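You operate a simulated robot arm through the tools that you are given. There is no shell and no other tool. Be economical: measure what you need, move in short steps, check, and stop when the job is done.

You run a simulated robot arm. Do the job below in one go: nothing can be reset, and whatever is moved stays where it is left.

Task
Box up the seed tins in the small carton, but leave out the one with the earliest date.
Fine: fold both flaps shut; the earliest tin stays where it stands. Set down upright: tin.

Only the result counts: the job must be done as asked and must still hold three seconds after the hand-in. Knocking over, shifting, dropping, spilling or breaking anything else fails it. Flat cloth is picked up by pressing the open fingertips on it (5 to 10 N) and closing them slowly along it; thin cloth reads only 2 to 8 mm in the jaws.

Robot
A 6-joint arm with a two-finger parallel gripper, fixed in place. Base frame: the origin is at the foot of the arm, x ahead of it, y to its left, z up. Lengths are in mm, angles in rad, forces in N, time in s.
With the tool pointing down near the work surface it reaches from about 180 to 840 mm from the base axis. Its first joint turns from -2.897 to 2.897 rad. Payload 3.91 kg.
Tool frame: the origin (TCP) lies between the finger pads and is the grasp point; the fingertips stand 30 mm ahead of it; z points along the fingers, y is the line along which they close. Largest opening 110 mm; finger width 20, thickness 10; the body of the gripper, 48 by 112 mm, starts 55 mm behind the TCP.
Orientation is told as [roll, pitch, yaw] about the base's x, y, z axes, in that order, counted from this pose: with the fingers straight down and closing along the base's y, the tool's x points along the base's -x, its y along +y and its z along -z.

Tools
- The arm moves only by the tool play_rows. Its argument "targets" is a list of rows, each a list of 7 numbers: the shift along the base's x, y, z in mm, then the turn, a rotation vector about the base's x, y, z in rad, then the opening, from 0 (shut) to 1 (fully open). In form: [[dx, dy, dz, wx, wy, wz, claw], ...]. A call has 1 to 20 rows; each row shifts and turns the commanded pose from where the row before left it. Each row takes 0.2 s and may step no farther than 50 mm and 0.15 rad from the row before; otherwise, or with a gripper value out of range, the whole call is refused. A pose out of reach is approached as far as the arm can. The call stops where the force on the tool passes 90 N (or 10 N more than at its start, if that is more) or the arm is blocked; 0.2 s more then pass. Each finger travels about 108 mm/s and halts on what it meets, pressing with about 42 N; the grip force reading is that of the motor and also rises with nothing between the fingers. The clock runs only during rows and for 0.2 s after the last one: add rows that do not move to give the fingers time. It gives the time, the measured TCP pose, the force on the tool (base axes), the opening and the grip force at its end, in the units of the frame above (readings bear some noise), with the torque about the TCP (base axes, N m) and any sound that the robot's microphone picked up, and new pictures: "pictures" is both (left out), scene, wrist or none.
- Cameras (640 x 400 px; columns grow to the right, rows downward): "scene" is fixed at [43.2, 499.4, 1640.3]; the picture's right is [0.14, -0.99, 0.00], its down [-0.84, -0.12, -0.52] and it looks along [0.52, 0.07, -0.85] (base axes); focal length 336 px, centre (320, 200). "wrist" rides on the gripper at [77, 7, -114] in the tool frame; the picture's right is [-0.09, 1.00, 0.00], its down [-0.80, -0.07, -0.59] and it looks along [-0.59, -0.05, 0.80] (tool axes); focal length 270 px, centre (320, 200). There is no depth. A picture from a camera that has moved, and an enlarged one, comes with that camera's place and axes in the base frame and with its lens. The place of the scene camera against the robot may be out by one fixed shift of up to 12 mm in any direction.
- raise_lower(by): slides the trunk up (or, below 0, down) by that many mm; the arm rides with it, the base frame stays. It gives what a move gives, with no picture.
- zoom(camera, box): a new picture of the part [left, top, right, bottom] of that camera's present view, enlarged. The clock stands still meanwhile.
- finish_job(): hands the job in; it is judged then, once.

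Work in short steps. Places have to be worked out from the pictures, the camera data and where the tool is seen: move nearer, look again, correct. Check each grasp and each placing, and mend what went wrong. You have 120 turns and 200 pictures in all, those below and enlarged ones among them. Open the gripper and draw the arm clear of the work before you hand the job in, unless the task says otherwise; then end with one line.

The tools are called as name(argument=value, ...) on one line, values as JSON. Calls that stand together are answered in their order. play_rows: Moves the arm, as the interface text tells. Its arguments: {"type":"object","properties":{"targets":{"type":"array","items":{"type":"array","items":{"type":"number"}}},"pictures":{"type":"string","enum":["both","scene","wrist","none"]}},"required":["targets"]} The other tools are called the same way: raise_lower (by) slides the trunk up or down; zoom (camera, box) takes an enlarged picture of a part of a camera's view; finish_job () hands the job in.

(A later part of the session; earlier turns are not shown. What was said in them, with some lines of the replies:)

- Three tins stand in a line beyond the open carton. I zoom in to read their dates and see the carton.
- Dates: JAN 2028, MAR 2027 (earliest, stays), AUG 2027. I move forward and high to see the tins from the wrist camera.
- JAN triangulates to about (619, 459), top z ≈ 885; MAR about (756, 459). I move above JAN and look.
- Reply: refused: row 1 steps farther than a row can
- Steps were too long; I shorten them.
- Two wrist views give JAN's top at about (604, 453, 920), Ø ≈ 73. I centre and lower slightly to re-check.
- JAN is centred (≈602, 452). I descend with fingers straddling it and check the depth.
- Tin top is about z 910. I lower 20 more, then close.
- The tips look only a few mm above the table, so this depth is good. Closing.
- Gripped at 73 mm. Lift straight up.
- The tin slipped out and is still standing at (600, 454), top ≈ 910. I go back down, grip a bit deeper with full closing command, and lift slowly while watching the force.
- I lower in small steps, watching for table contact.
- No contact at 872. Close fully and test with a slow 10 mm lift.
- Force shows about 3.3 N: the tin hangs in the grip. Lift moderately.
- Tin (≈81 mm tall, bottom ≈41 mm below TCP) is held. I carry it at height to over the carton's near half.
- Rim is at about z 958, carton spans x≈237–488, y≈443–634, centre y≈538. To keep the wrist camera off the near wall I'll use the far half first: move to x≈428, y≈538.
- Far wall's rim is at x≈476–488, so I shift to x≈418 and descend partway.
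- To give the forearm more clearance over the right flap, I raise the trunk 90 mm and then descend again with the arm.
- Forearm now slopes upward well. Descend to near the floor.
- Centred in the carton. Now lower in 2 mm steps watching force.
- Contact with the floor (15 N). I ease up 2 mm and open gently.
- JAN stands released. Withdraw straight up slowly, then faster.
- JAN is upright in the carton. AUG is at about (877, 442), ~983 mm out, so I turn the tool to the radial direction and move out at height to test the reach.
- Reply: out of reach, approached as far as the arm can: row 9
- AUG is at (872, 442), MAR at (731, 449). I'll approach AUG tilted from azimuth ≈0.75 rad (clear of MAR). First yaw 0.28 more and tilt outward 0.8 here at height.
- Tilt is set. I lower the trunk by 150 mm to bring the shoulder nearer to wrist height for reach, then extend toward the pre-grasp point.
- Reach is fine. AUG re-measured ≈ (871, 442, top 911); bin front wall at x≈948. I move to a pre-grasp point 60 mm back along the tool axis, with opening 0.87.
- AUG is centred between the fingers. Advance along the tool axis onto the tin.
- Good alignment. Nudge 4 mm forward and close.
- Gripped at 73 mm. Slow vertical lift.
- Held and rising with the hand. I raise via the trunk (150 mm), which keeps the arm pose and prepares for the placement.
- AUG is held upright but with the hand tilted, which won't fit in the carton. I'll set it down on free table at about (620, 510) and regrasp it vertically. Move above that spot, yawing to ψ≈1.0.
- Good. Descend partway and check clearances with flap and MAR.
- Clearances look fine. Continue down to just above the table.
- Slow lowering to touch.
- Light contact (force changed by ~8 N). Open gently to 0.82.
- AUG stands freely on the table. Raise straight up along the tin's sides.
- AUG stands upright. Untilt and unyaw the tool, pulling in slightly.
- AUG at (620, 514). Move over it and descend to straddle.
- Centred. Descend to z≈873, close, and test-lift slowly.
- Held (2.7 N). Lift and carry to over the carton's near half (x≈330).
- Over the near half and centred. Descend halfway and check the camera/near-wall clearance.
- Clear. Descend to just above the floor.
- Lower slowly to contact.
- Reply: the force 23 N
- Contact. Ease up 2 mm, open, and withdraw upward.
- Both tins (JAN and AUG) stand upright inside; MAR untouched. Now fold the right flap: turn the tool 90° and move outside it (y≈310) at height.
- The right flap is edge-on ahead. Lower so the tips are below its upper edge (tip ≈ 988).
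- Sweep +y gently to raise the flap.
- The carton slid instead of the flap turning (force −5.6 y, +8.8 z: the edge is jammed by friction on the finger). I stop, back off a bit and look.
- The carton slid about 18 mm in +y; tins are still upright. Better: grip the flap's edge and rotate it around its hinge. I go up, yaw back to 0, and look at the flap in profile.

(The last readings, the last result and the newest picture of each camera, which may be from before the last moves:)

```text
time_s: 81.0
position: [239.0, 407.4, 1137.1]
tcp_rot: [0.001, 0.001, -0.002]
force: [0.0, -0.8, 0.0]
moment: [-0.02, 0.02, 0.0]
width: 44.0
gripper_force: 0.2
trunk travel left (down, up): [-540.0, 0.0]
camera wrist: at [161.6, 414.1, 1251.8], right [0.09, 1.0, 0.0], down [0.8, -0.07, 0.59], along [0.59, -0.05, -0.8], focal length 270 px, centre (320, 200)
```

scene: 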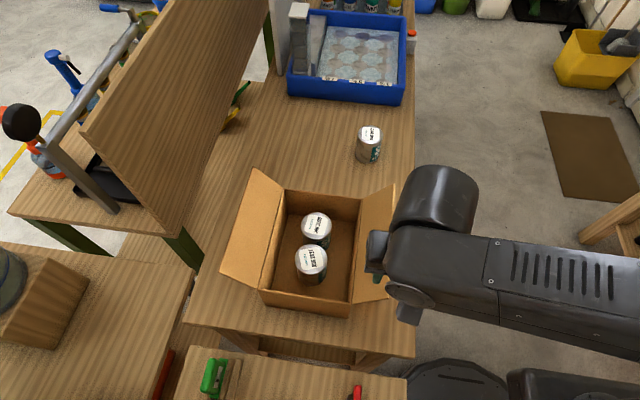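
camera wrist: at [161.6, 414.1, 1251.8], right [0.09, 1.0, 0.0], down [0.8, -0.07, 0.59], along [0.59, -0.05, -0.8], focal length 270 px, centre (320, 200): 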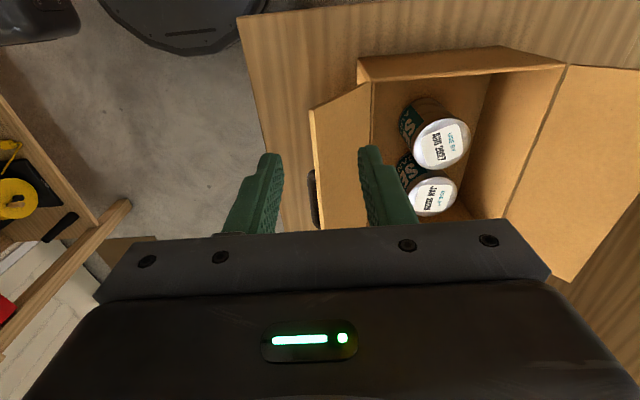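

Flap edge is about (y 400, z 1030), hinge (460, 958), slope ≈48°. Tilt the tool 0.7 rad about x so the fingers align with the flap and go to a point before its edge at x=360.

play_rows(targets=[[20, -8, 0, 0.14, 0, 0, 0.4], [25, -8, 0, 0.14, 0, 0, 0.4], [25, -8, 0, 0.14, 0, 0, 0.4], [25, -8, 0, 0.14, 0, 0, 0.4], [25, -5, 0, 0.14, 0, 0, 0.4], [0, 0, -35, 0, 0, 0, 0.4], [0, 0, -35, 0, 0, 0, 0.4], [0, 0, 0, 0, 0, 0, 0.4]], pictures="both")

zoom(camera="scene", box=[250, 150, 490, 330])

```text
time_s: 82.8
position: [357.8, 372.3, 1065.9]
tcp_rot: [0.701, 0.0, -0.001]
force: [0.2, -0.4, -0.3]
moment: [0.03, 0.0, -0.03]
width: 43.8
gripper_force: 0.0
trunk travel left (down, up): [-540.0, 0.0]
camera wrist: at [281.2, 303.9, 1158.3], right [0.09, 0.76, 0.64], down [0.8, -0.44, 0.41], along [0.59, 0.48, -0.65], focal length 270 px, centre (320, 200)
```

scene: 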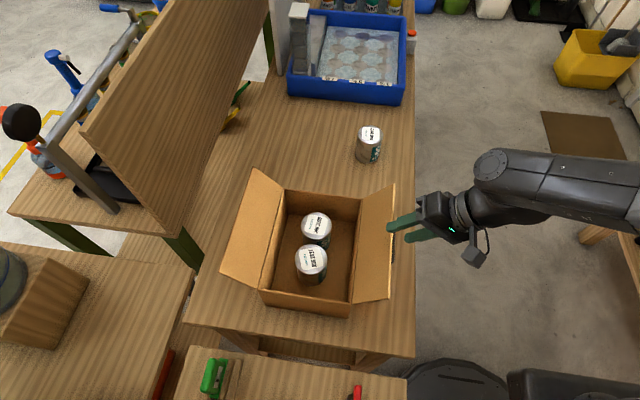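
wrist: 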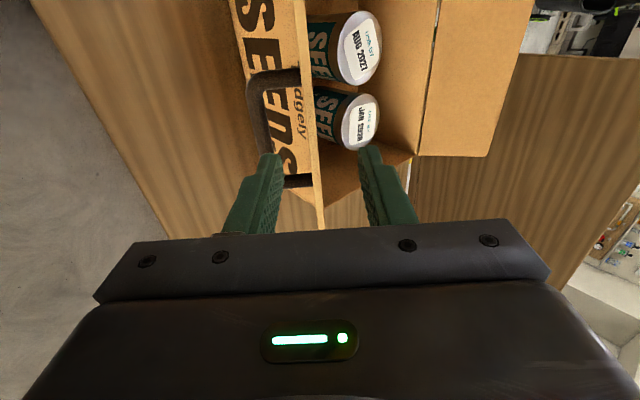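

```text
2.22 times, centred on (370, 240) of scene
camera zoom: at [43.2, 499.4, 1640.3], right [0.14, -0.99, 0.0], down [-0.84, -0.12, -0.52], along [0.52, 0.07, -0.85], focal length 748 px, centre (209, 111)
```

zoom: 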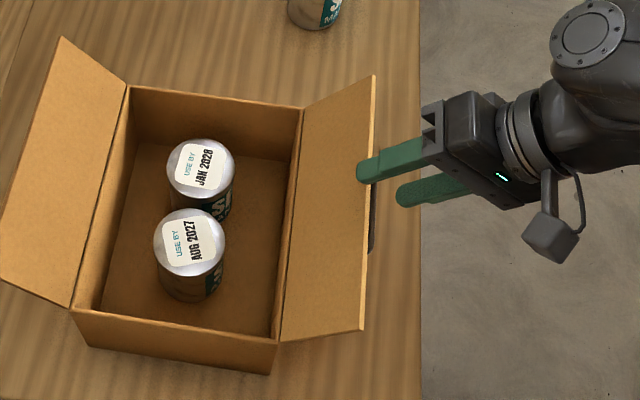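

The flap is edge-on and centred between the fingers. Advance 58 mm along the tool axis to straddle it.

play_rows(targets=[[0, 10, -12, 0, 0, 0, 0.4], [0, 10, -12, 0, 0, 0, 0.4], [0, 10, -12, 0, 0, 0, 0.4], [0, 7, -8, 0, 0, 0, 0.4], [0, 0, 0, 0, 0, 0, 0.4]], pictures="both")

zoom(camera="scene", box=[250, 150, 490, 330])

```text
time_s: 84.0
position: [358.8, 406.6, 1023.4]
tcp_rot: [0.699, 0.0, 0.0]
force: [-0.3, -0.7, 1.5]
moment: [0.0, 0.0, 0.01]
width: 44.3
gripper_force: 0.0
trunk travel left (down, up): [-540.0, 0.0]
camera wrist: at [282.0, 339.1, 1115.0], right [0.09, 0.76, 0.64], down [0.8, -0.44, 0.41], along [0.59, 0.48, -0.65], focal length 270 px, centre (320, 200)
```

scene: 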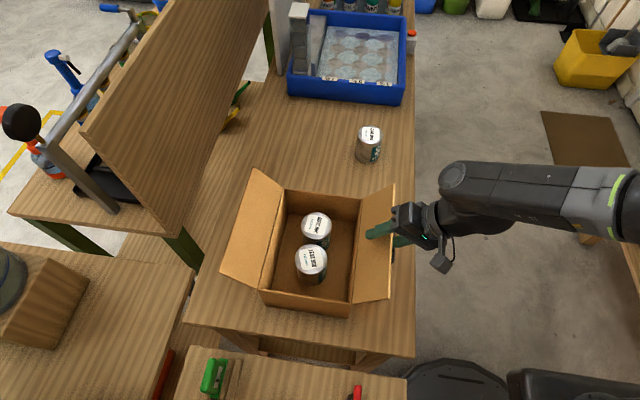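
wrist: 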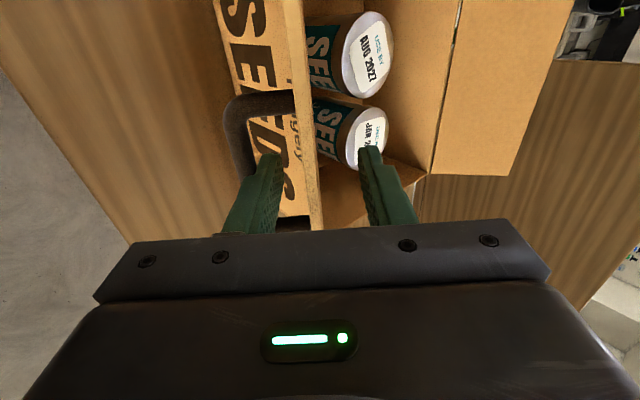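

```text
2.22 times, centred on (370, 240) of scene
camera zoom: at [43.2, 499.4, 1640.3], right [0.14, -0.99, 0.0], down [-0.84, -0.12, -0.52], along [0.52, 0.07, -0.85], focal length 748 px, centre (209, 111)
```

zoom: 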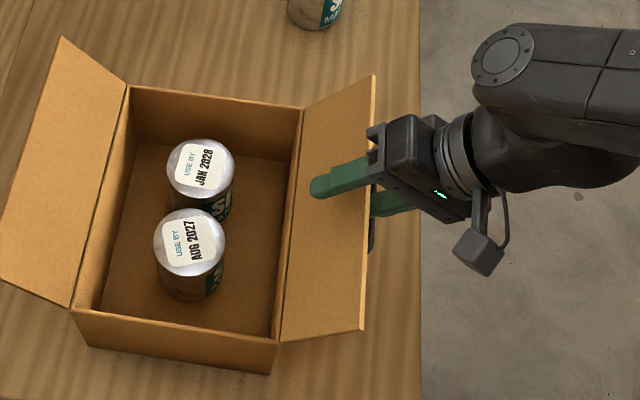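

Fingers straddle the flap. Close slowly.

play_rows(targets=[[0, 0, 0, 0, 0, 0, 0.3], [0, 0, 0, 0, 0, 0, 0.22], [0, 0, 0, 0, 0, 0, 0.15], [0, 0, 0, 0, 0, 0, 0.08], [0, 0, 0, 0, 0, 0, 0], [0, 0, 0, 0, 0, 0, 0]], pictures="wrist")

zoom(camera="scene", box=[200, 150, 440, 330])

```text
time_s: 85.3
position: [359.1, 407.6, 1021.4]
tcp_rot: [0.7, 0.003, 0.0]
force: [-0.4, 1.1, -8.6]
moment: [-1.3, 0.15, 0.06]
width: 5.6
gripper_force: 42.0
trunk travel left (down, up): [-540.0, 0.0]
camera wrist: at [282.2, 339.5, 1114.5], right [0.09, 0.76, 0.64], down [0.8, -0.44, 0.41], along [0.59, 0.48, -0.65], focal length 270 px, centre (320, 200)
```

wrist: 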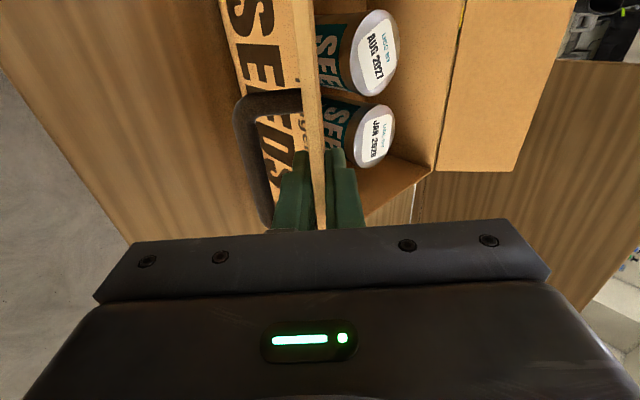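

```text
2.22 times, centred on (320, 240) of scene
camera zoom: at [43.2, 499.4, 1640.3], right [0.14, -0.99, 0.0], down [-0.84, -0.12, -0.52], along [0.52, 0.07, -0.85], focal length 748 px, centre (320, 111)
```

zoom: 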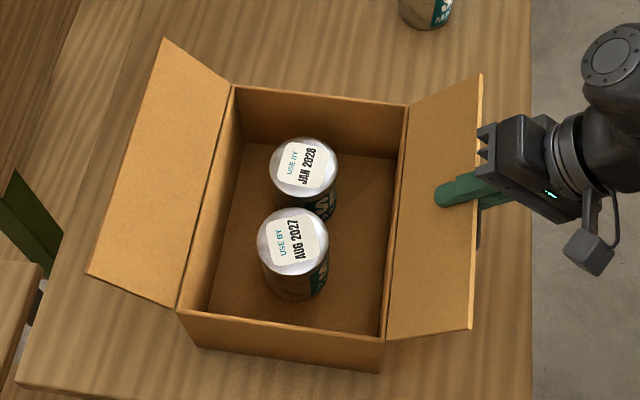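

Flap gripped (5.6 mm). Now rotate it around the hinge (≈ y 466, z 958) in 0.1 rad steps toward vertical.

play_rows(targets=[[0, 6.6, 5.5, -0.1, 0, 0, 0], [0, 7.1, 4.8, -0.1, 0, 0, 0], [0, 7.6, 4.1, -0.1, 0, 0, 0], [0, 0, 0, 0, 0, 0, 0]], pictures="none")

zoom(camera="scene", box=[200, 150, 440, 330])

```text
time_s: 86.3
position: [358.2, 429.9, 1038.4]
tcp_rot: [0.4, 0.002, 0.0]
force: [-0.2, 1.0, -4.9]
moment: [-0.09, 0.65, -0.02]
width: 5.5
gripper_force: 41.8
trunk travel left (down, up): [-540.0, 0.0]
```

```text
2.22 times, centred on (320, 240) of scene
camera zoom: at [43.2, 499.4, 1640.3], right [0.14, -0.99, 0.0], down [-0.84, -0.12, -0.52], along [0.52, 0.07, -0.85], focal length 748 px, centre (320, 111)
```

zoom: 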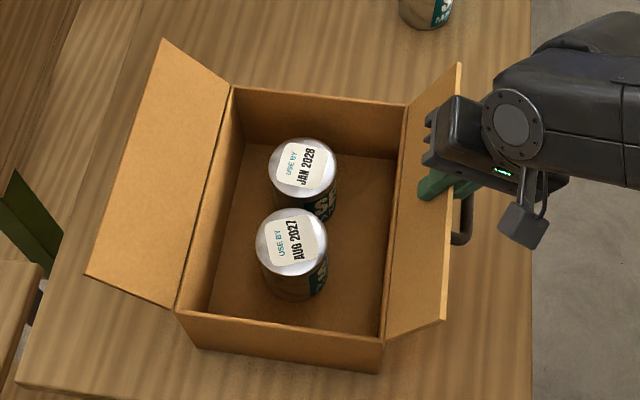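

Works without moving the carton. Continue to past vertical.

play_rows(targets=[[0, 8, 3.3, -0.1, 0, 0, 0], [0, 8.2, 2.5, -0.1, 0, 0, 0], [0, 8.4, 1.7, -0.1, 0, 0, 0], [0, 8.6, 0.8, -0.1, 0, 0, 0], [0, 8.6, 0, -0.1, 0, 0, 0], [0, 8.6, -0.9, -0.1, 0, 0, 0], [0, 0, 0, 0, 0, 0, 0]], pictures="none")

zoom(camera="scene", box=[200, 150, 440, 330])

```text
time_s: 88.0
position: [358.7, 481.0, 1044.6]
tcp_rot: [-0.201, -0.001, 0.0]
force: [0.6, -0.7, -3.3]
moment: [0.07, 0.53, -0.15]
width: 5.8
gripper_force: 41.9
trunk travel left (down, up): [-540.0, 0.0]
```

```text
2.22 times, centred on (320, 240) of scene
camera zoom: at [43.2, 499.4, 1640.3], right [0.14, -0.99, 0.0], down [-0.84, -0.12, -0.52], along [0.52, 0.07, -0.85], focal length 748 px, centre (320, 111)
```

zoom: 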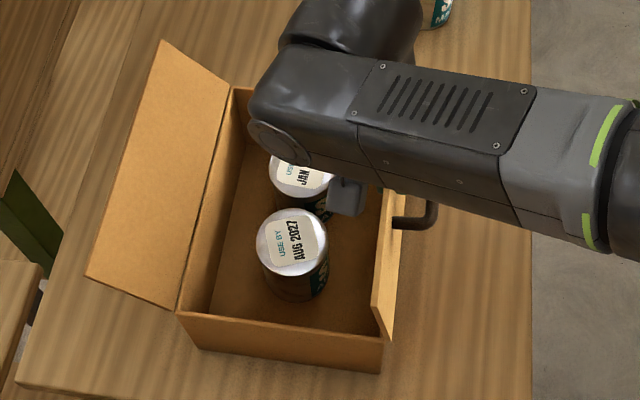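

Flap is now past vertical. Continue five more steps.

play_rows(targets=[[0, 8.4, -1.8, -0.1, 0, 0, 0], [0, 8.3, -2.6, -0.1, 0, 0, 0], [0, 7.9, -3.4, -0.1, 0, 0, 0], [0, 7.5, -4.1, -0.1, 0, 0, 0], [0, 7.1, -4.9, -0.1, 0, 0, 0], [0, 0, 0, 0, 0, 0, 0]], pictures="both")

```text
time_s: 89.3
position: [359.6, 519.5, 1027.2]
tcp_rot: [-0.701, 0.001, 0.0]
force: [-0.3, 0.0, -3.7]
moment: [0.28, 0.56, -0.13]
width: 5.5
gripper_force: 42.2
trunk travel left (down, up): [-540.0, 0.0]
camera wrist: at [281.5, 598.9, 1110.7], right [0.09, 0.76, -0.64], down [0.8, 0.33, 0.5], along [0.59, -0.56, -0.58], focal length 270 px, centre (320, 200)
```

scene: 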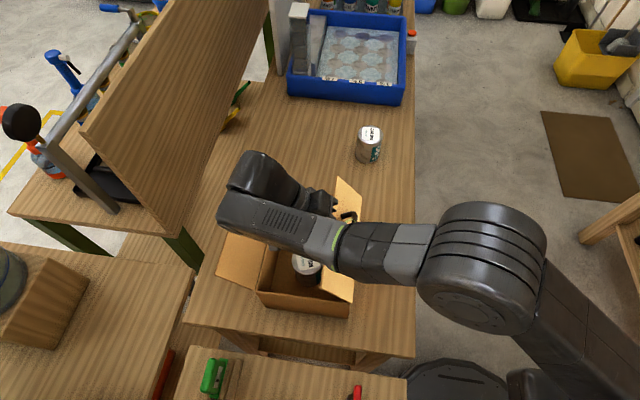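
wrist: 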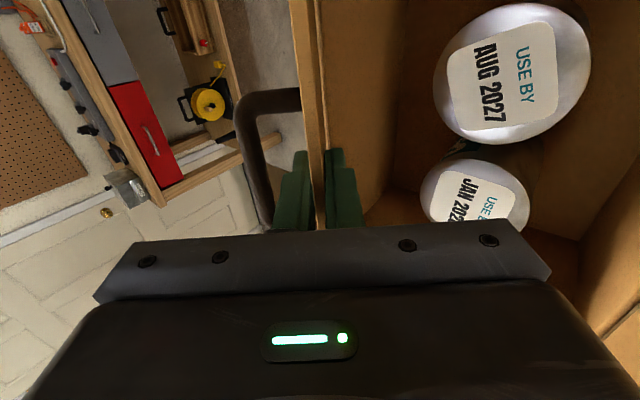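

Carton steady. Two more steps, then open and back out along the tool axis.

play_rows(targets=[[0, 6.6, -5.7, -0.1, 0, 0, 0], [0, 6, -6.3, -0.1, 0, 0, 0], [0, 0, 0, 0, 0, 0, 0], [0, 0, 0, 0, 0, 0, 0.1], [0, 0, 0, 0, 0, 0, 0.18], [0, 0, 0, 0, 0, 0, 0.25], [0, 0, 0, 0, 0, 0, 0.25]], pictures="both")

```text
time_s: 91.0
position: [350.5, 495.5, 999.6]
tcp_rot: [-0.892, -0.004, 0.003]
force: [-0.1, 0.6, 0.0]
moment: [0.01, 0.0, 0.0]
width: 27.7
gripper_force: 0.1
out of reach, approached as far as the arm can: row 1, 2
trunk travel left (down, up): [-540.0, 0.0]
camera wrist: at [272.1, 589.0, 1066.2], right [0.09, 0.63, -0.78], down [0.8, 0.42, 0.43], along [0.6, -0.66, -0.46], focal length 270 px, centre (320, 200)
```

scene: 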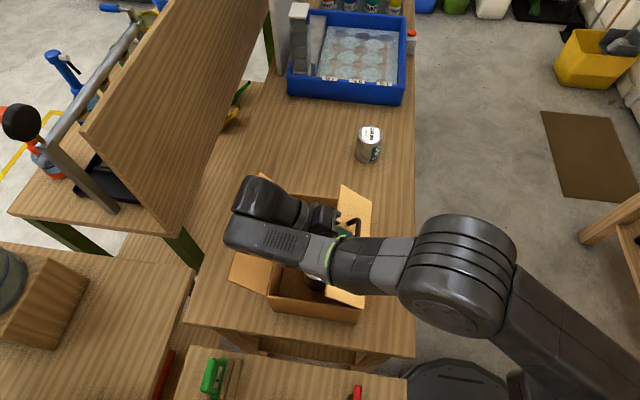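
wrist: 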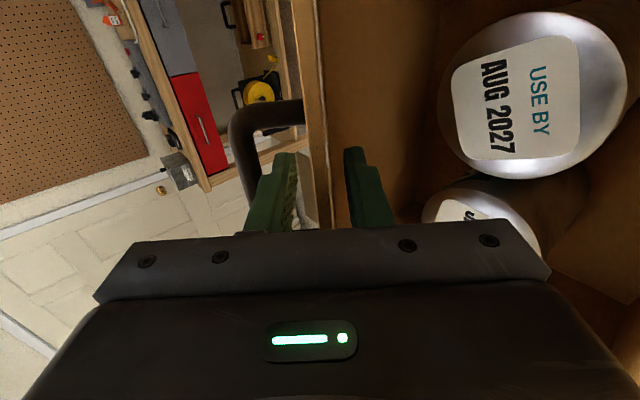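

The last steps were at the reach limit and pulled the carton back about 20 mm (nearly to its original place); tins still upright. I open wider and back out of the flap.

play_rows(targets=[[0, 0, 0, 0, 0, 0, 0.4], [0, 5.5, 7, 0.03, 0, 0, 0.4], [0, 5.5, 7, 0.03, 0, 0, 0.4], [0, 0, 0, 0, 0, 0, 0.4]], pictures="both")

zoom(camera="scene", box=[200, 150, 440, 330])

```text
time_s: 92.0
position: [349.9, 506.9, 1013.4]
tcp_rot: [-0.838, 0.0, -0.002]
force: [0.5, 1.1, -0.2]
moment: [0.03, -0.01, 0.01]
width: 43.8
gripper_force: 0.0
trunk travel left (down, up): [-540.0, 0.0]
camera wrist: at [272.1, 596.4, 1085.3], right [0.09, 0.67, -0.74], down [0.8, 0.39, 0.45], along [0.59, -0.63, -0.5], focal length 270 px, centre (320, 200)
```

scene: 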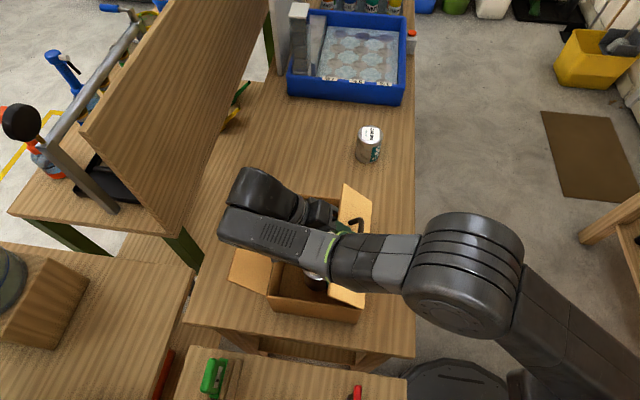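
wrist: 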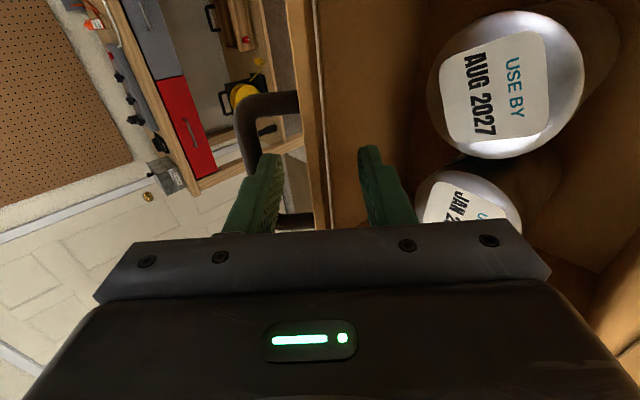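

```text
2.22 times, centred on (320, 240) of scene
camera zoom: at [43.2, 499.4, 1640.3], right [0.14, -0.99, 0.0], down [-0.84, -0.12, -0.52], along [0.52, 0.07, -0.85], focal length 748 px, centre (320, 111)
```

zoom: 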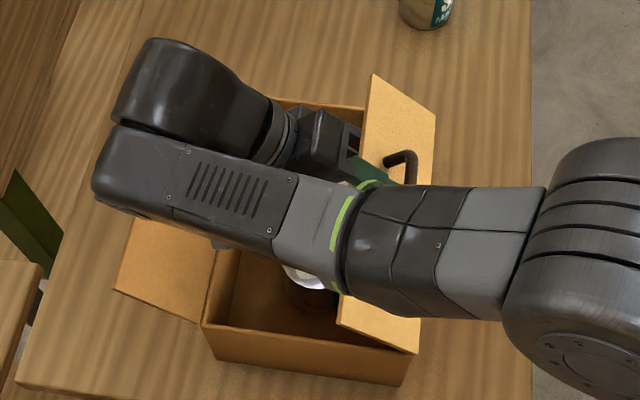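

The flap stays tilted inward by itself. Continue backing out, then up.

play_rows(targets=[[0, 6, 7, 0.03, 0, 0, 0.4], [0, 6, 8, 0.03, 0, 0, 0.4], [0, 6, 8, 0.04, 0, 0, 0.4], [0, 6, 9, 0.04, 0, 0, 0.4], [0, 5, 10, 0.05, 0, 0, 0.4], [0, 5, 15, 0.05, 0, 0, 0.4], [0, 0, 20, 0.1, 0, 0, 0.4], [0, 0, 25, 0.1, 0, 0, 0.4], [0, 0, 25, 0.1, 0, 0, 0.4], [0, 0, 0, 0, 0, 0, 0.4]], pictures="both")

```text
time_s: 94.2
position: [349.8, 540.0, 1142.3]
tcp_rot: [-0.299, 0.0, -0.001]
force: [0.0, 0.1, -0.2]
moment: [-0.05, -0.01, 0.01]
width: 43.9
gripper_force: 0.1
trunk travel left (down, up): [-540.0, 0.0]
camera wrist: at [273.0, 581.4, 1248.6], right [0.09, 0.95, -0.29], down [0.8, 0.11, 0.59], along [0.59, -0.29, -0.75], focal length 270 px, centre (320, 200)
```

scene: 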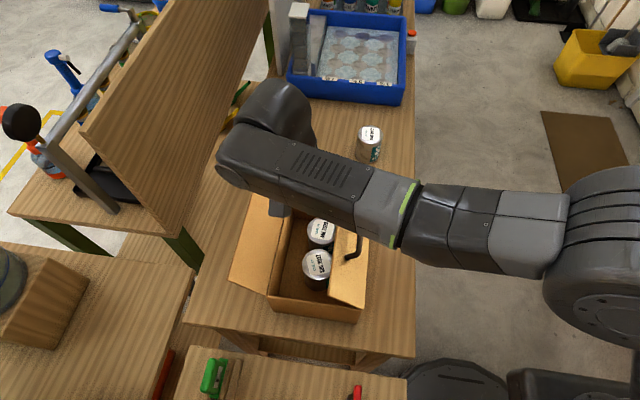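
wrist: 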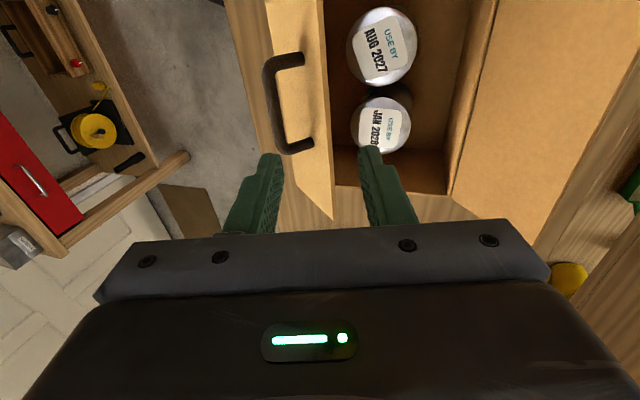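

Flap leans inward about 45° with its handle on the outside (x≈311–395). I set the tool vertical with closed fingers and press the flap down near its near end at x≈272.

play_rows(targets=[[-20, -7, 0, 0.15, 0, 0, 0], [-20, -7, 0, 0.149, 0, 0, 0], [-20, -7, 0, 0, 0, 0, 0], [-18, -7, 0, 0, 0, 0, 0], [0, 0, -30, 0, 0, 0, 0], [0, 0, -25, 0, 0, 0, 0], [0, 0, 0, 0, 0, 0, 0]], pictures="both")

```text
time_s: 95.8
position: [272.6, 513.3, 1086.2]
tcp_rot: [-0.001, 0.002, 0.0]
force: [0.5, -0.8, 0.5]
moment: [0.01, 0.0, 0.0]
width: 0.0
gripper_force: 37.5
trunk travel left (down, up): [-540.0, 0.0]
camera wrist: at [194.6, 519.8, 1201.1], right [0.09, 1.0, 0.0], down [0.8, -0.07, 0.59], along [0.59, -0.05, -0.8], focal length 270 px, centre (320, 200)
```

scene: 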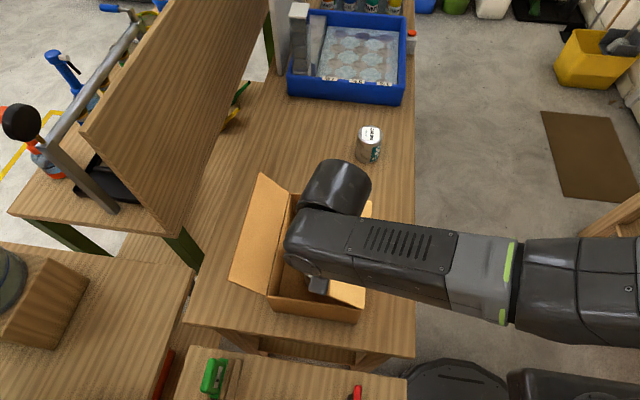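
wrist: 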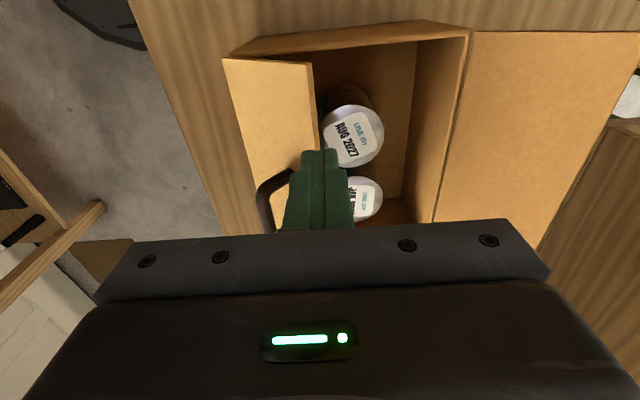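

Edge at (y 512, z 1023), hinge at y 443. Shift to y≈502 and press down in steps.

play_rows(targets=[[0, -11, -10, 0, 0, 0, 0], [0, 0, -15, 0, 0, 0, 0], [0, 0, -12, 0, 0, 0, 0], [0, 0, -12, 0, 0, 0, 0], [0, 0, 0, 0, 0, 0, 0]], pictures="wrist")

```text
time_s: 97.0
position: [271.5, 502.0, 1036.8]
tcp_rot: [0.001, 0.001, 0.0]
force: [-0.7, 0.8, -0.4]
moment: [0.0, -0.04, 0.01]
width: 0.0
gripper_force: 37.5
trunk travel left (down, up): [-540.0, 0.0]
camera wrist: at [193.7, 508.8, 1151.8], right [0.09, 1.0, 0.0], down [0.8, -0.07, 0.59], along [0.59, -0.05, -0.8], focal length 270 px, centre (320, 200)
```

wrist: 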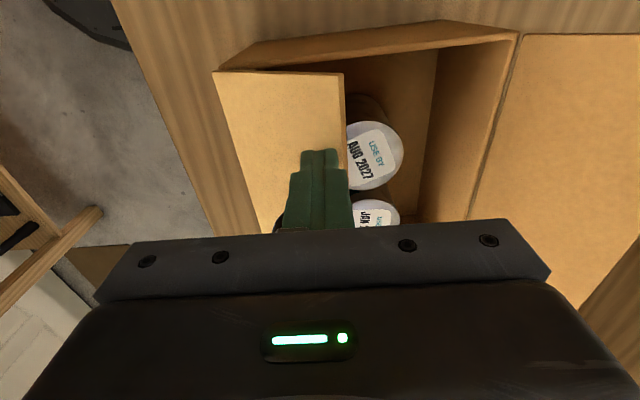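

The flap is being pressed. Continue down in steps.

play_rows(targets=[[0, 2, -10, 0, 0, 0, 0], [0, 2, -10, 0, 0, 0, 0], [0, 2, -8, 0, 0, 0, 0], [0, 2, -6, 0, 0, 0, 0], [0, 0, 0, 0, 0, 0, 0]], pictures="wrist")

```text
time_s: 98.2
position: [272.1, 510.3, 1003.0]
tcp_rot: [0.001, 0.0, -0.001]
force: [0.4, -0.1, 0.4]
moment: [0.0, 0.02, -0.05]
width: 0.0
gripper_force: 37.7
trunk travel left (down, up): [-540.0, 0.0]
camera wrist: at [195.2, 517.2, 1118.0], right [0.09, 1.0, 0.0], down [0.8, -0.07, 0.59], along [0.59, -0.05, -0.8], focal length 270 px, centre (320, 200)
```

wrist: 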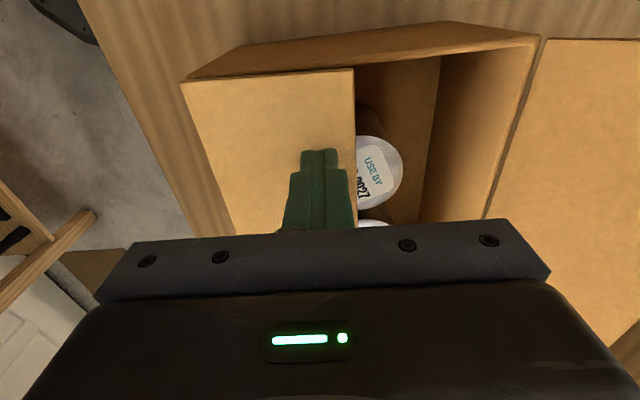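

Nearly shut (edge z≈974). Continue slowly until contact with the rim level.

play_rows(targets=[[0, 1, -5, 0, 0, 0, 0], [0, 0, -4, 0, 0, 0, 0], [0, 0, -3, 0, 0, 0, 0], [0, 0, 0, 0, 0, 0, 0]], pictures="wrist")

```text
time_s: 99.2
position: [272.6, 510.0, 990.2]
tcp_rot: [-0.002, 0.0, -0.002]
force: [-0.1, -0.2, -0.3]
moment: [-0.01, 0.03, 0.02]
width: 0.0
gripper_force: 37.6
trunk travel left (down, up): [-540.0, 0.0]
camera wrist: at [195.1, 518.2, 1105.0], right [0.09, 1.0, 0.0], down [0.8, -0.07, 0.59], along [0.59, -0.05, -0.8], focal length 270 px, centre (320, 200)
```

wrist: 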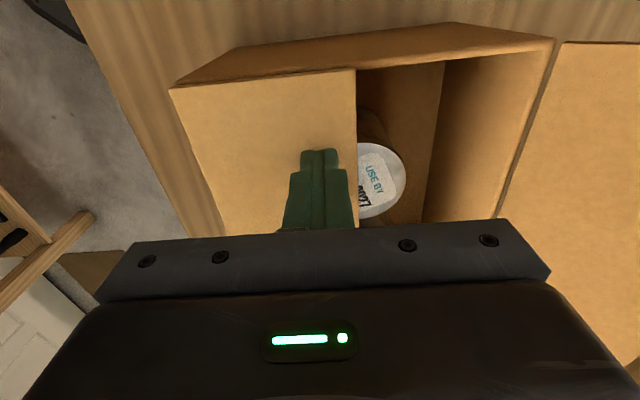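

The right flap now lies flat on the rim (z≈960). I lift off and go over to the outside of the left flap, at x≈290.

play_rows(targets=[[0, 0, 20, 0, 0, 0, 0], [0, 0, 40, 0, 0, 0, 0], [0, 0, 45, 0, 0, 0, 0], [0, 0, 30, 0, 0, 0, 0], [0, 40, 0, 0, 0, 0, 0], [0, 45, 0, 0, 0, 0, 0], [5, 45, 0, 0, 0, 0, 0], [5, 40, 0, 0, 0, 0, 0], [5, 30, 0, 0, 0, 0, 0], [0, 15, 0, 0, 0, 0, 0], [0, 0, 0, 0, 0, 0, 0]], pictures="both")

zoom(camera="scene", box=[200, 150, 440, 330])

```text
time_s: 101.5
position: [286.7, 726.9, 1127.0]
tcp_rot: [0.0, 0.001, -0.001]
force: [0.0, 1.2, 0.1]
moment: [0.0, 0.01, 0.02]
width: 0.0
gripper_force: 37.8
trunk travel left (down, up): [-540.0, 0.0]
camera wrist: at [209.3, 734.5, 1241.4], right [0.09, 1.0, 0.0], down [0.8, -0.07, 0.59], along [0.59, -0.05, -0.8], focal length 270 px, centre (320, 200)
```

scene: 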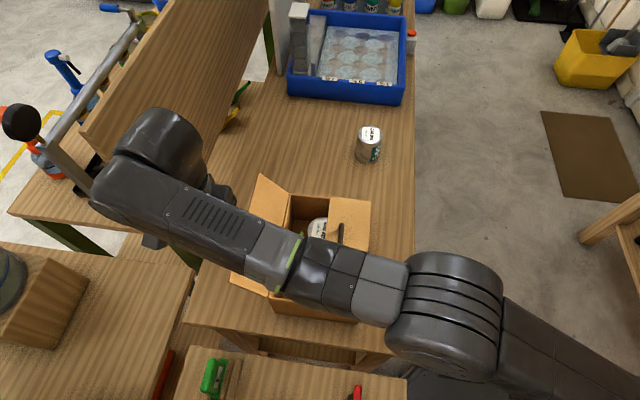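
wrist: 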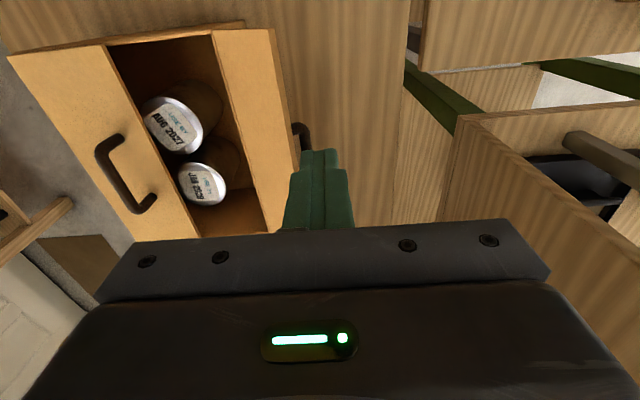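

```text
2.22 times, centred on (320, 240) of scene
camera zoom: at [43.2, 499.4, 1640.3], right [0.14, -0.99, 0.0], down [-0.84, -0.12, -0.52], along [0.52, 0.07, -0.85], focal length 748 px, centre (320, 111)
```

zoom: 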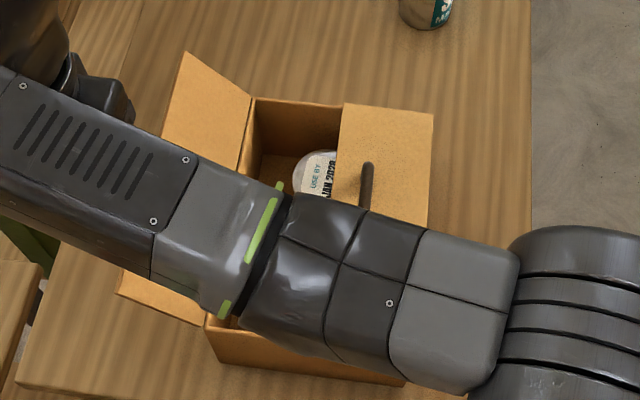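

The right flap stays shut. For the left flap I'll hook its edge from outside and move along its arc (up as well as in) so friction doesn't jam it. Position at x≈330 and lower the tips slightly below the edge.

play_rows(targets=[[20, 0, 0, 0, 0, 0, 0], [23, 0, 0, 0, 0, 0, 0], [0, 0, -30, 0, 0, 0, 0], [0, 0, -30, 0, 0, 0, 0], [0, 0, -17, 0, 0, 0, 0], [0, 0, 0, 0, 0, 0, 0]], pictures="both")

```text
time_s: 103.0
position: [326.3, 717.7, 1045.2]
tcp_rot: [0.0, 0.0, 0.001]
force: [0.1, -1.0, 0.7]
moment: [-0.01, 0.0, 0.0]
width: 0.0
gripper_force: 37.7
out of reach, approached as far as the arm can: row 1, 2
trunk travel left (down, up): [-540.0, 0.0]
camera wrist: at [249.7, 724.4, 1160.0], right [0.09, 1.0, 0.0], down [0.8, -0.07, 0.59], along [0.59, -0.05, -0.8], focal length 270 px, centre (320, 200)
```

scene: 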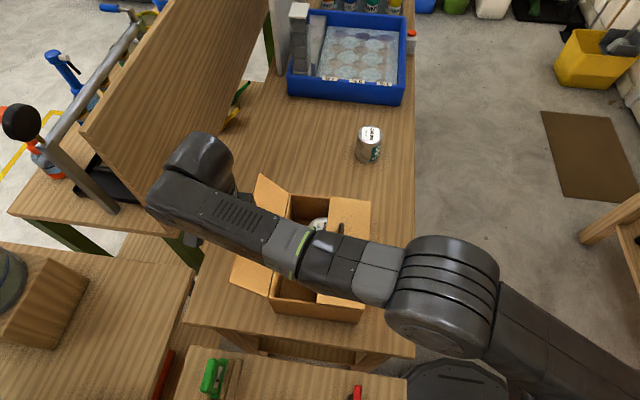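
wrist: 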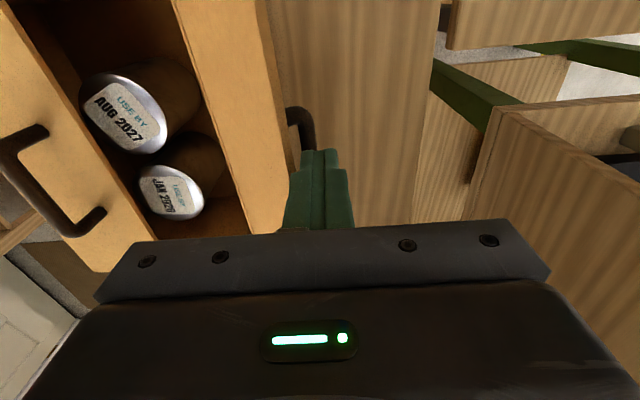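

Finger is just outside the edge. Now pull along the arc (−y, +z).

play_rows(targets=[[0, -4, 1, 0, 0, 0, 0], [0, -7.9, 6.5, 0, 0, 0, 0], [0, -8.5, 5.5, 0, 0, 0, 0], [0, 0, 0, 0, 0, 0, 0]], pictures="wrist")

zoom(camera="scene", box=[200, 150, 440, 330])

```text
time_s: 104.0
position: [326.5, 696.1, 1059.4]
tcp_rot: [-0.001, -0.001, -0.001]
force: [-0.3, 0.1, -1.0]
moment: [-0.04, 0.02, -0.01]
width: 0.0
gripper_force: 37.7
trunk travel left (down, up): [-540.0, 0.0]
camera wrist: at [249.5, 703.4, 1173.4], right [0.09, 1.0, 0.0], down [0.8, -0.07, 0.59], along [0.59, -0.05, -0.8], focal length 270 px, centre (320, 200)
```

wrist: 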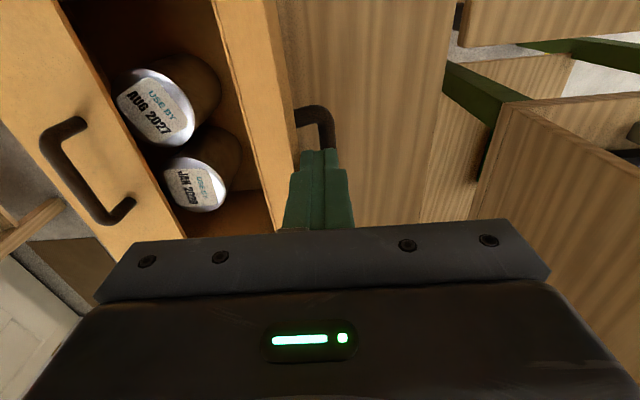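

```text
2.22 times, centred on (320, 240) of scene
camera zoom: at [43.2, 499.4, 1640.3], right [0.14, -0.99, 0.0], down [-0.84, -0.12, -0.52], along [0.52, 0.07, -0.85], focal length 748 px, centre (320, 111)
```

zoom: 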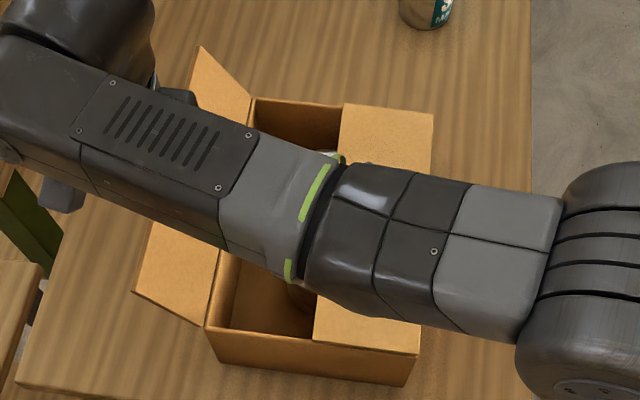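

The flap turns and the carton stays put. Continue the arc.

play_rows(targets=[[0, -9.1, 4, 0, 0, 0, 0], [0, -9.3, 3, 0, 0, 0, 0], [0, -9.7, 2, 0, 0, 0, 0], [0, -9.9, 1, 0, 0, 0, 0], [0, -10, 0, 0, 0, 0, 0], [0, 0, 0, 0, 0, 0, 0]], pictures="wrist")

zoom(camera="scene", box=[200, 150, 440, 330])

```text
time_s: 105.3
position: [326.5, 648.3, 1069.6]
tcp_rot: [0.0, -0.001, 0.0]
force: [0.1, -0.1, -0.3]
moment: [0.02, -0.02, 0.0]
width: 0.1
gripper_force: 37.7
trunk travel left (down, up): [-540.0, 0.0]
camera wrist: at [248.9, 655.0, 1184.0], right [0.09, 1.0, 0.0], down [0.8, -0.07, 0.59], along [0.59, -0.05, -0.8], focal length 270 px, centre (320, 200)
```

wrist: 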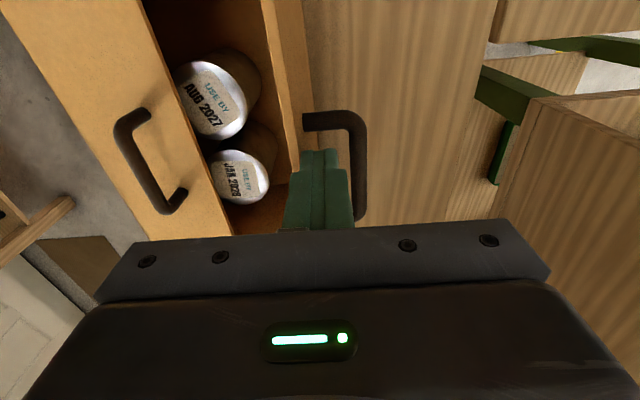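

```text
2.22 times, centred on (320, 240) of scene
camera zoom: at [43.2, 499.4, 1640.3], right [0.14, -0.99, 0.0], down [-0.84, -0.12, -0.52], along [0.52, 0.07, -0.85], focal length 748 px, centre (320, 111)
```

zoom: 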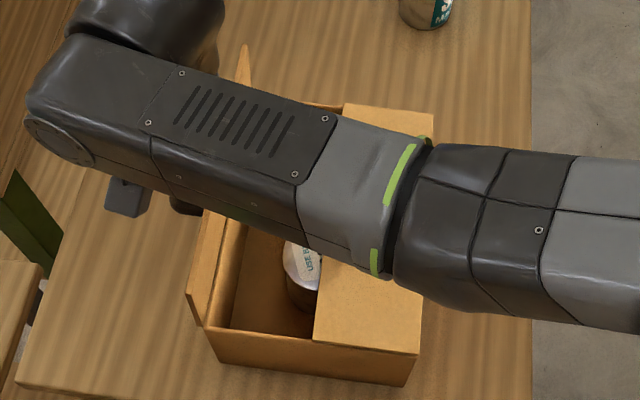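

Flap is nearly vertical. Continue past vertical following the edge down.

play_rows(targets=[[0, -10, -0.5, 0, 0, 0, 0], [0, -9.9, -1.5, 0, 0, 0, 0], [0, -9.7, -2.5, 0, 0, 0, 0], [0, -9.3, -3.4, 0, 0, 0, 0], [0, -9.1, -4.3, 0, 0, 0, 0], [0, -8.5, -5.3, 0, 0, 0, 0], [0, 0, 0, 0, 0, 0, 0]], pictures="wrist")

zoom(camera="scene", box=[200, 150, 440, 330])

```text
time_s: 107.0
position: [325.6, 592.1, 1052.3]
tcp_rot: [-0.001, 0.0, 0.001]
force: [-0.3, -0.2, 0.5]
moment: [0.0, -0.01, 0.01]
width: 0.0
gripper_force: 37.5
trunk travel left (down, up): [-540.0, 0.0]
camera wrist: at [248.1, 599.5, 1166.2], right [0.09, 1.0, 0.0], down [0.8, -0.07, 0.59], along [0.59, -0.05, -0.8], focal length 270 px, centre (320, 200)
```

wrist: 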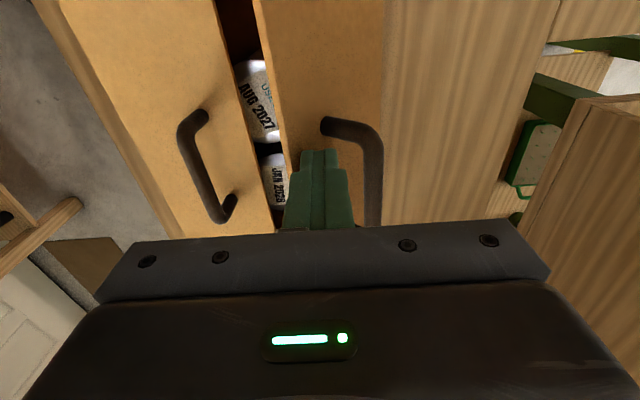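

```text
2.22 times, centred on (320, 240) of scene
camera zoom: at [43.2, 499.4, 1640.3], right [0.14, -0.99, 0.0], down [-0.84, -0.12, -0.52], along [0.52, 0.07, -0.85], focal length 748 px, centre (320, 111)
```

zoom: 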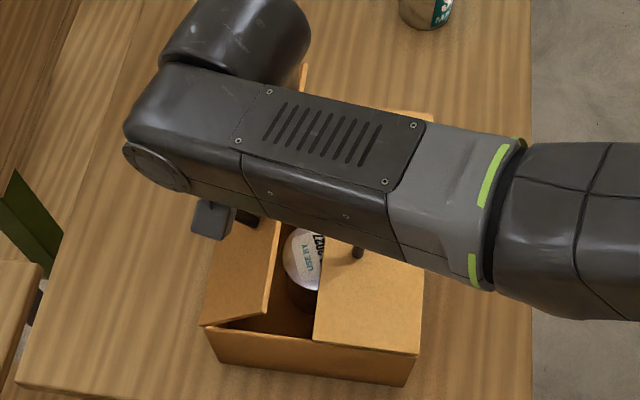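

Flap leans inward ~35°. I lift, shift to x≈270 (clear of the handle), and press it down.

play_rows(targets=[[0, 5, 20, 0, 0, 0, 0], [0, 0, 30, 0, 0, 0, 0], [-28, 0, 0, 0, 0, 0, 0], [-28, -7, 0, 0, 0, 0, 0], [0, -5, -20, 0, 0, 0, 0], [0, 0, -20, 0, 0, 0, 0], [0, -2, -12, 0, 0, 0, 0], [0, -2, -10, 0, 0, 0, 0], [0, 0, 0, 0, 0, 0, 0]], pictures="both")

```text
time_s: 109.0
position: [270.3, 579.9, 1040.4]
tcp_rot: [0.0, 0.001, 0.002]
force: [-0.4, -0.3, 0.2]
moment: [0.04, -0.02, -0.03]
width: 0.0
gripper_force: 37.9
trunk travel left (down, up): [-540.0, 0.0]
camera wrist: at [193.6, 586.8, 1154.3], right [0.09, 1.0, 0.0], down [0.8, -0.07, 0.59], along [0.59, -0.05, -0.8], focal length 270 px, centre (320, 200)
```

scene: 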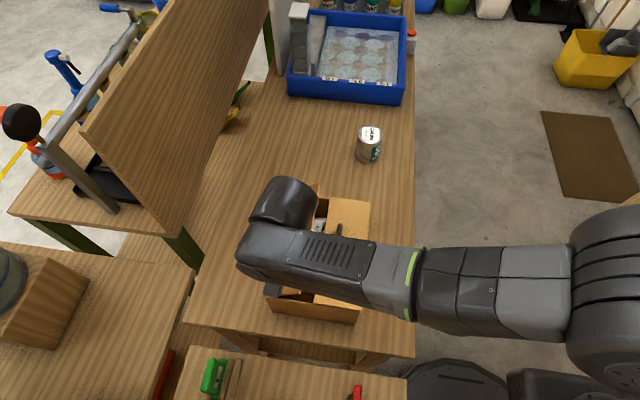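
wrist: 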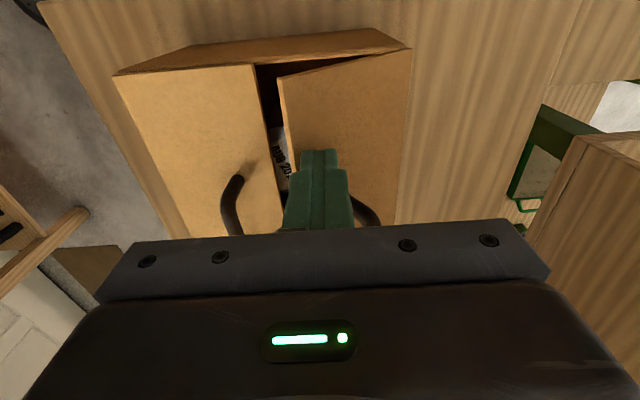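

Edge is down to z≈998. Press on down slowly.

play_rows(targets=[[0, -4, -12, 0, 0, 0, 0], [0, -4, -12, 0, 0, 0, 0], [0, -2, -10, 0, 0, 0, 0], [0, -2, -8, 0, 0, 0, 0], [0, 0, -5, 0, 0, 0, 0], [0, 0, 0, 0, 0, 0, 0]], pictures="wrist")

```text
time_s: 110.3
position: [271.2, 568.9, 992.9]
tcp_rot: [0.0, 0.001, -0.001]
force: [-0.4, -0.3, 0.5]
moment: [-0.02, 0.0, 0.01]
width: 0.1
gripper_force: 38.1
trunk travel left (down, up): [-540.0, 0.0]
camera wrist: at [194.3, 576.0, 1106.9], right [0.09, 1.0, 0.0], down [0.8, -0.07, 0.59], along [0.59, -0.05, -0.8], focal length 270 px, centre (320, 200)
```

wrist: 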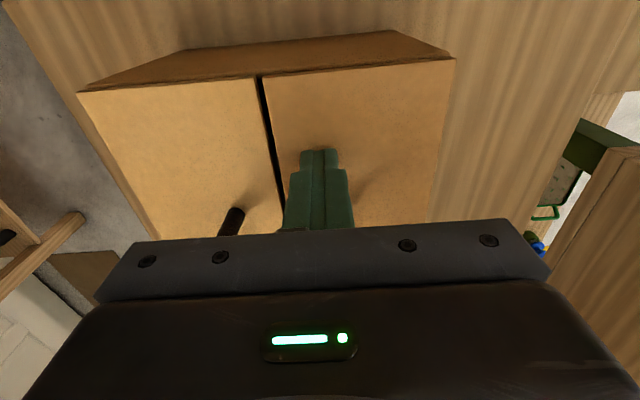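

Both flaps look flat with a thin gap. Press a final 4 mm, then lift away.

play_rows(targets=[[0, 0, -2, 0, 0, 0, 0], [0, 0, -2, 0, 0, 0, 0], [0, 0, 0, 0, 0, 0, 0]], pictures="none")

play_rows(targets=[[0, 0, 20, 0, 0, 0, 0], [0, 0, 40, 0, 0, 0, 0], [0, 0, 45, 0, 0, 0, 0], [0, 0, 40, 0, 0, 0, 0.3], [-20, -40, 0, 0, 0, 0, 0.6], [-10, -45, 0, 0, 0, 0, 0.6], [0, -45, 0, 0, 0, 0, 0.6], [0, -45, 0, 0, 0, 0, 0.6], [0, -45, 0, 0, 0, 0, 0.6], [0, -45, 0, 0, 0, 0, 0.6], [0, -30, 0, 0, 0, 0, 0.6], [0, 0, 0, 0, 0, 0, 0.6]], pictures="both")

zoom(camera="scene", box=[200, 110, 460, 330])

```text
time_s: 111.2
position: [268.8, 569.9, 988.3]
tcp_rot: [0.0, -0.001, -0.001]
force: [-0.4, -0.2, 0.1]
moment: [-0.05, 0.0, -0.01]
width: 0.0
gripper_force: 38.0
trunk travel left (down, up): [-540.0, 0.0]
```

```text
time_s: 113.8
position: [241.4, 271.8, 1132.2]
tcp_rot: [-0.001, -0.001, -0.001]
force: [-0.3, 0.3, 0.2]
moment: [-0.02, -0.01, -0.01]
width: 66.0
gripper_force: 0.0
trunk travel left (down, up): [-540.0, 0.0]
camera wrist: at [163.6, 279.1, 1247.3], right [0.09, 1.0, 0.0], down [0.8, -0.07, 0.59], along [0.59, -0.05, -0.8], focal length 270 px, centre (320, 200)
```

scene: 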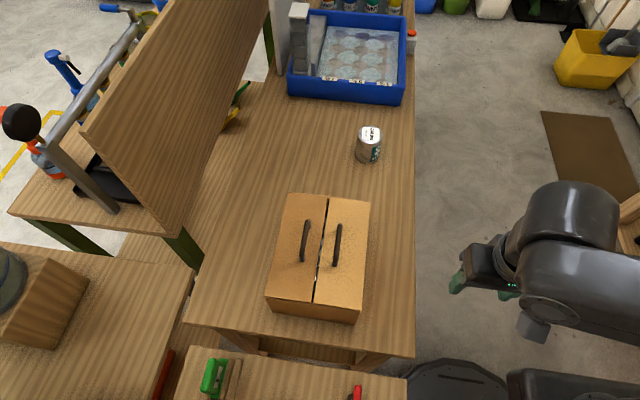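
wrist: 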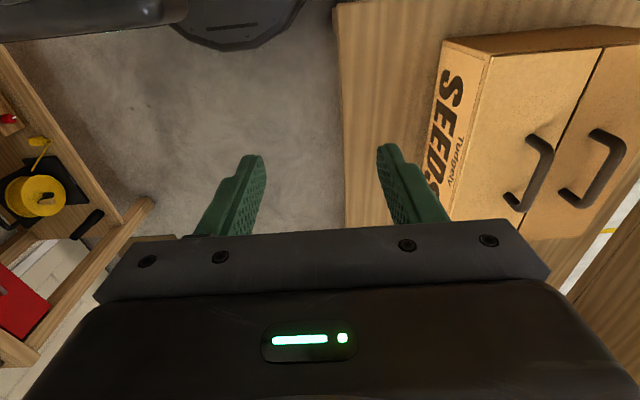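

```text
1.82 times, centred on (330, 220) of scene
camera zoom: at [43.2, 499.4, 1640.3], right [0.14, -0.99, 0.0], down [-0.84, -0.12, -0.52], along [0.52, 0.07, -0.85], focal length 612 px, centre (302, 164)
```

zoom: 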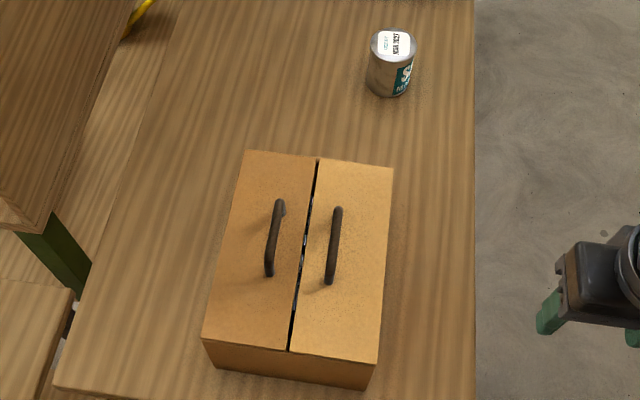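

Both flaps are shut, the arm is clear, MAR is in place. One close look at the flatness.

zoom(camera="scene", box=[255, 180, 385, 330])

zoom(camera="wrist", box=[400, 0, 640, 240])

```text
2.67 times, centred on (320, 255) of scene
camera zoom: at [43.2, 499.4, 1640.3], right [0.14, -0.99, 0.0], down [-0.84, -0.12, -0.52], along [0.52, 0.07, -0.85], focal length 897 px, centre (320, 53)
```

zoom: 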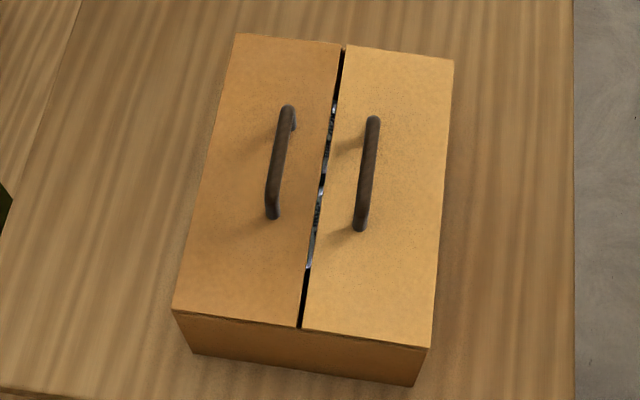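

```text
1.67 times, centred on (520, 120) of wrist
camera zoom: at [163.6, 279.1, 1247.3], right [0.09, 1.0, 0.0], down [0.8, -0.07, 0.59], along [0.59, -0.05, -0.8], focal length 450 px, centre (-13, 333)
```

zoom: 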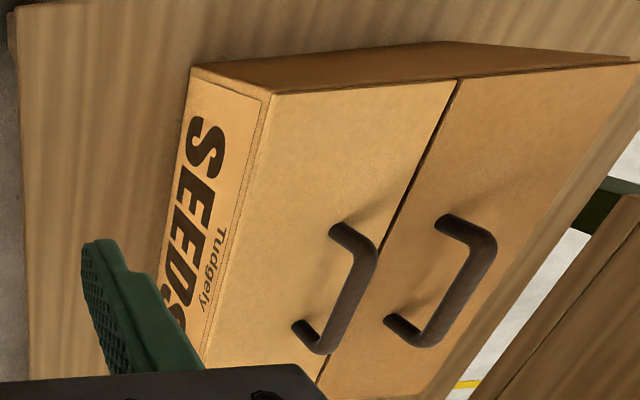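

Both flaps lie flat, with their near edges in line with the rim. The gripper is open and the arm is clear, so I hand in.

finish_job()

```text
The job is handed in.
```

The JAN 2028 and AUG 2027 tins stand upright in the carton with both flaps shut, and MAR 2027, the earliest, was left where it stood; the carton itself ended up about 12 mm nearer the arm after sliding about 20 mm sideways and back while I folded the first flap.
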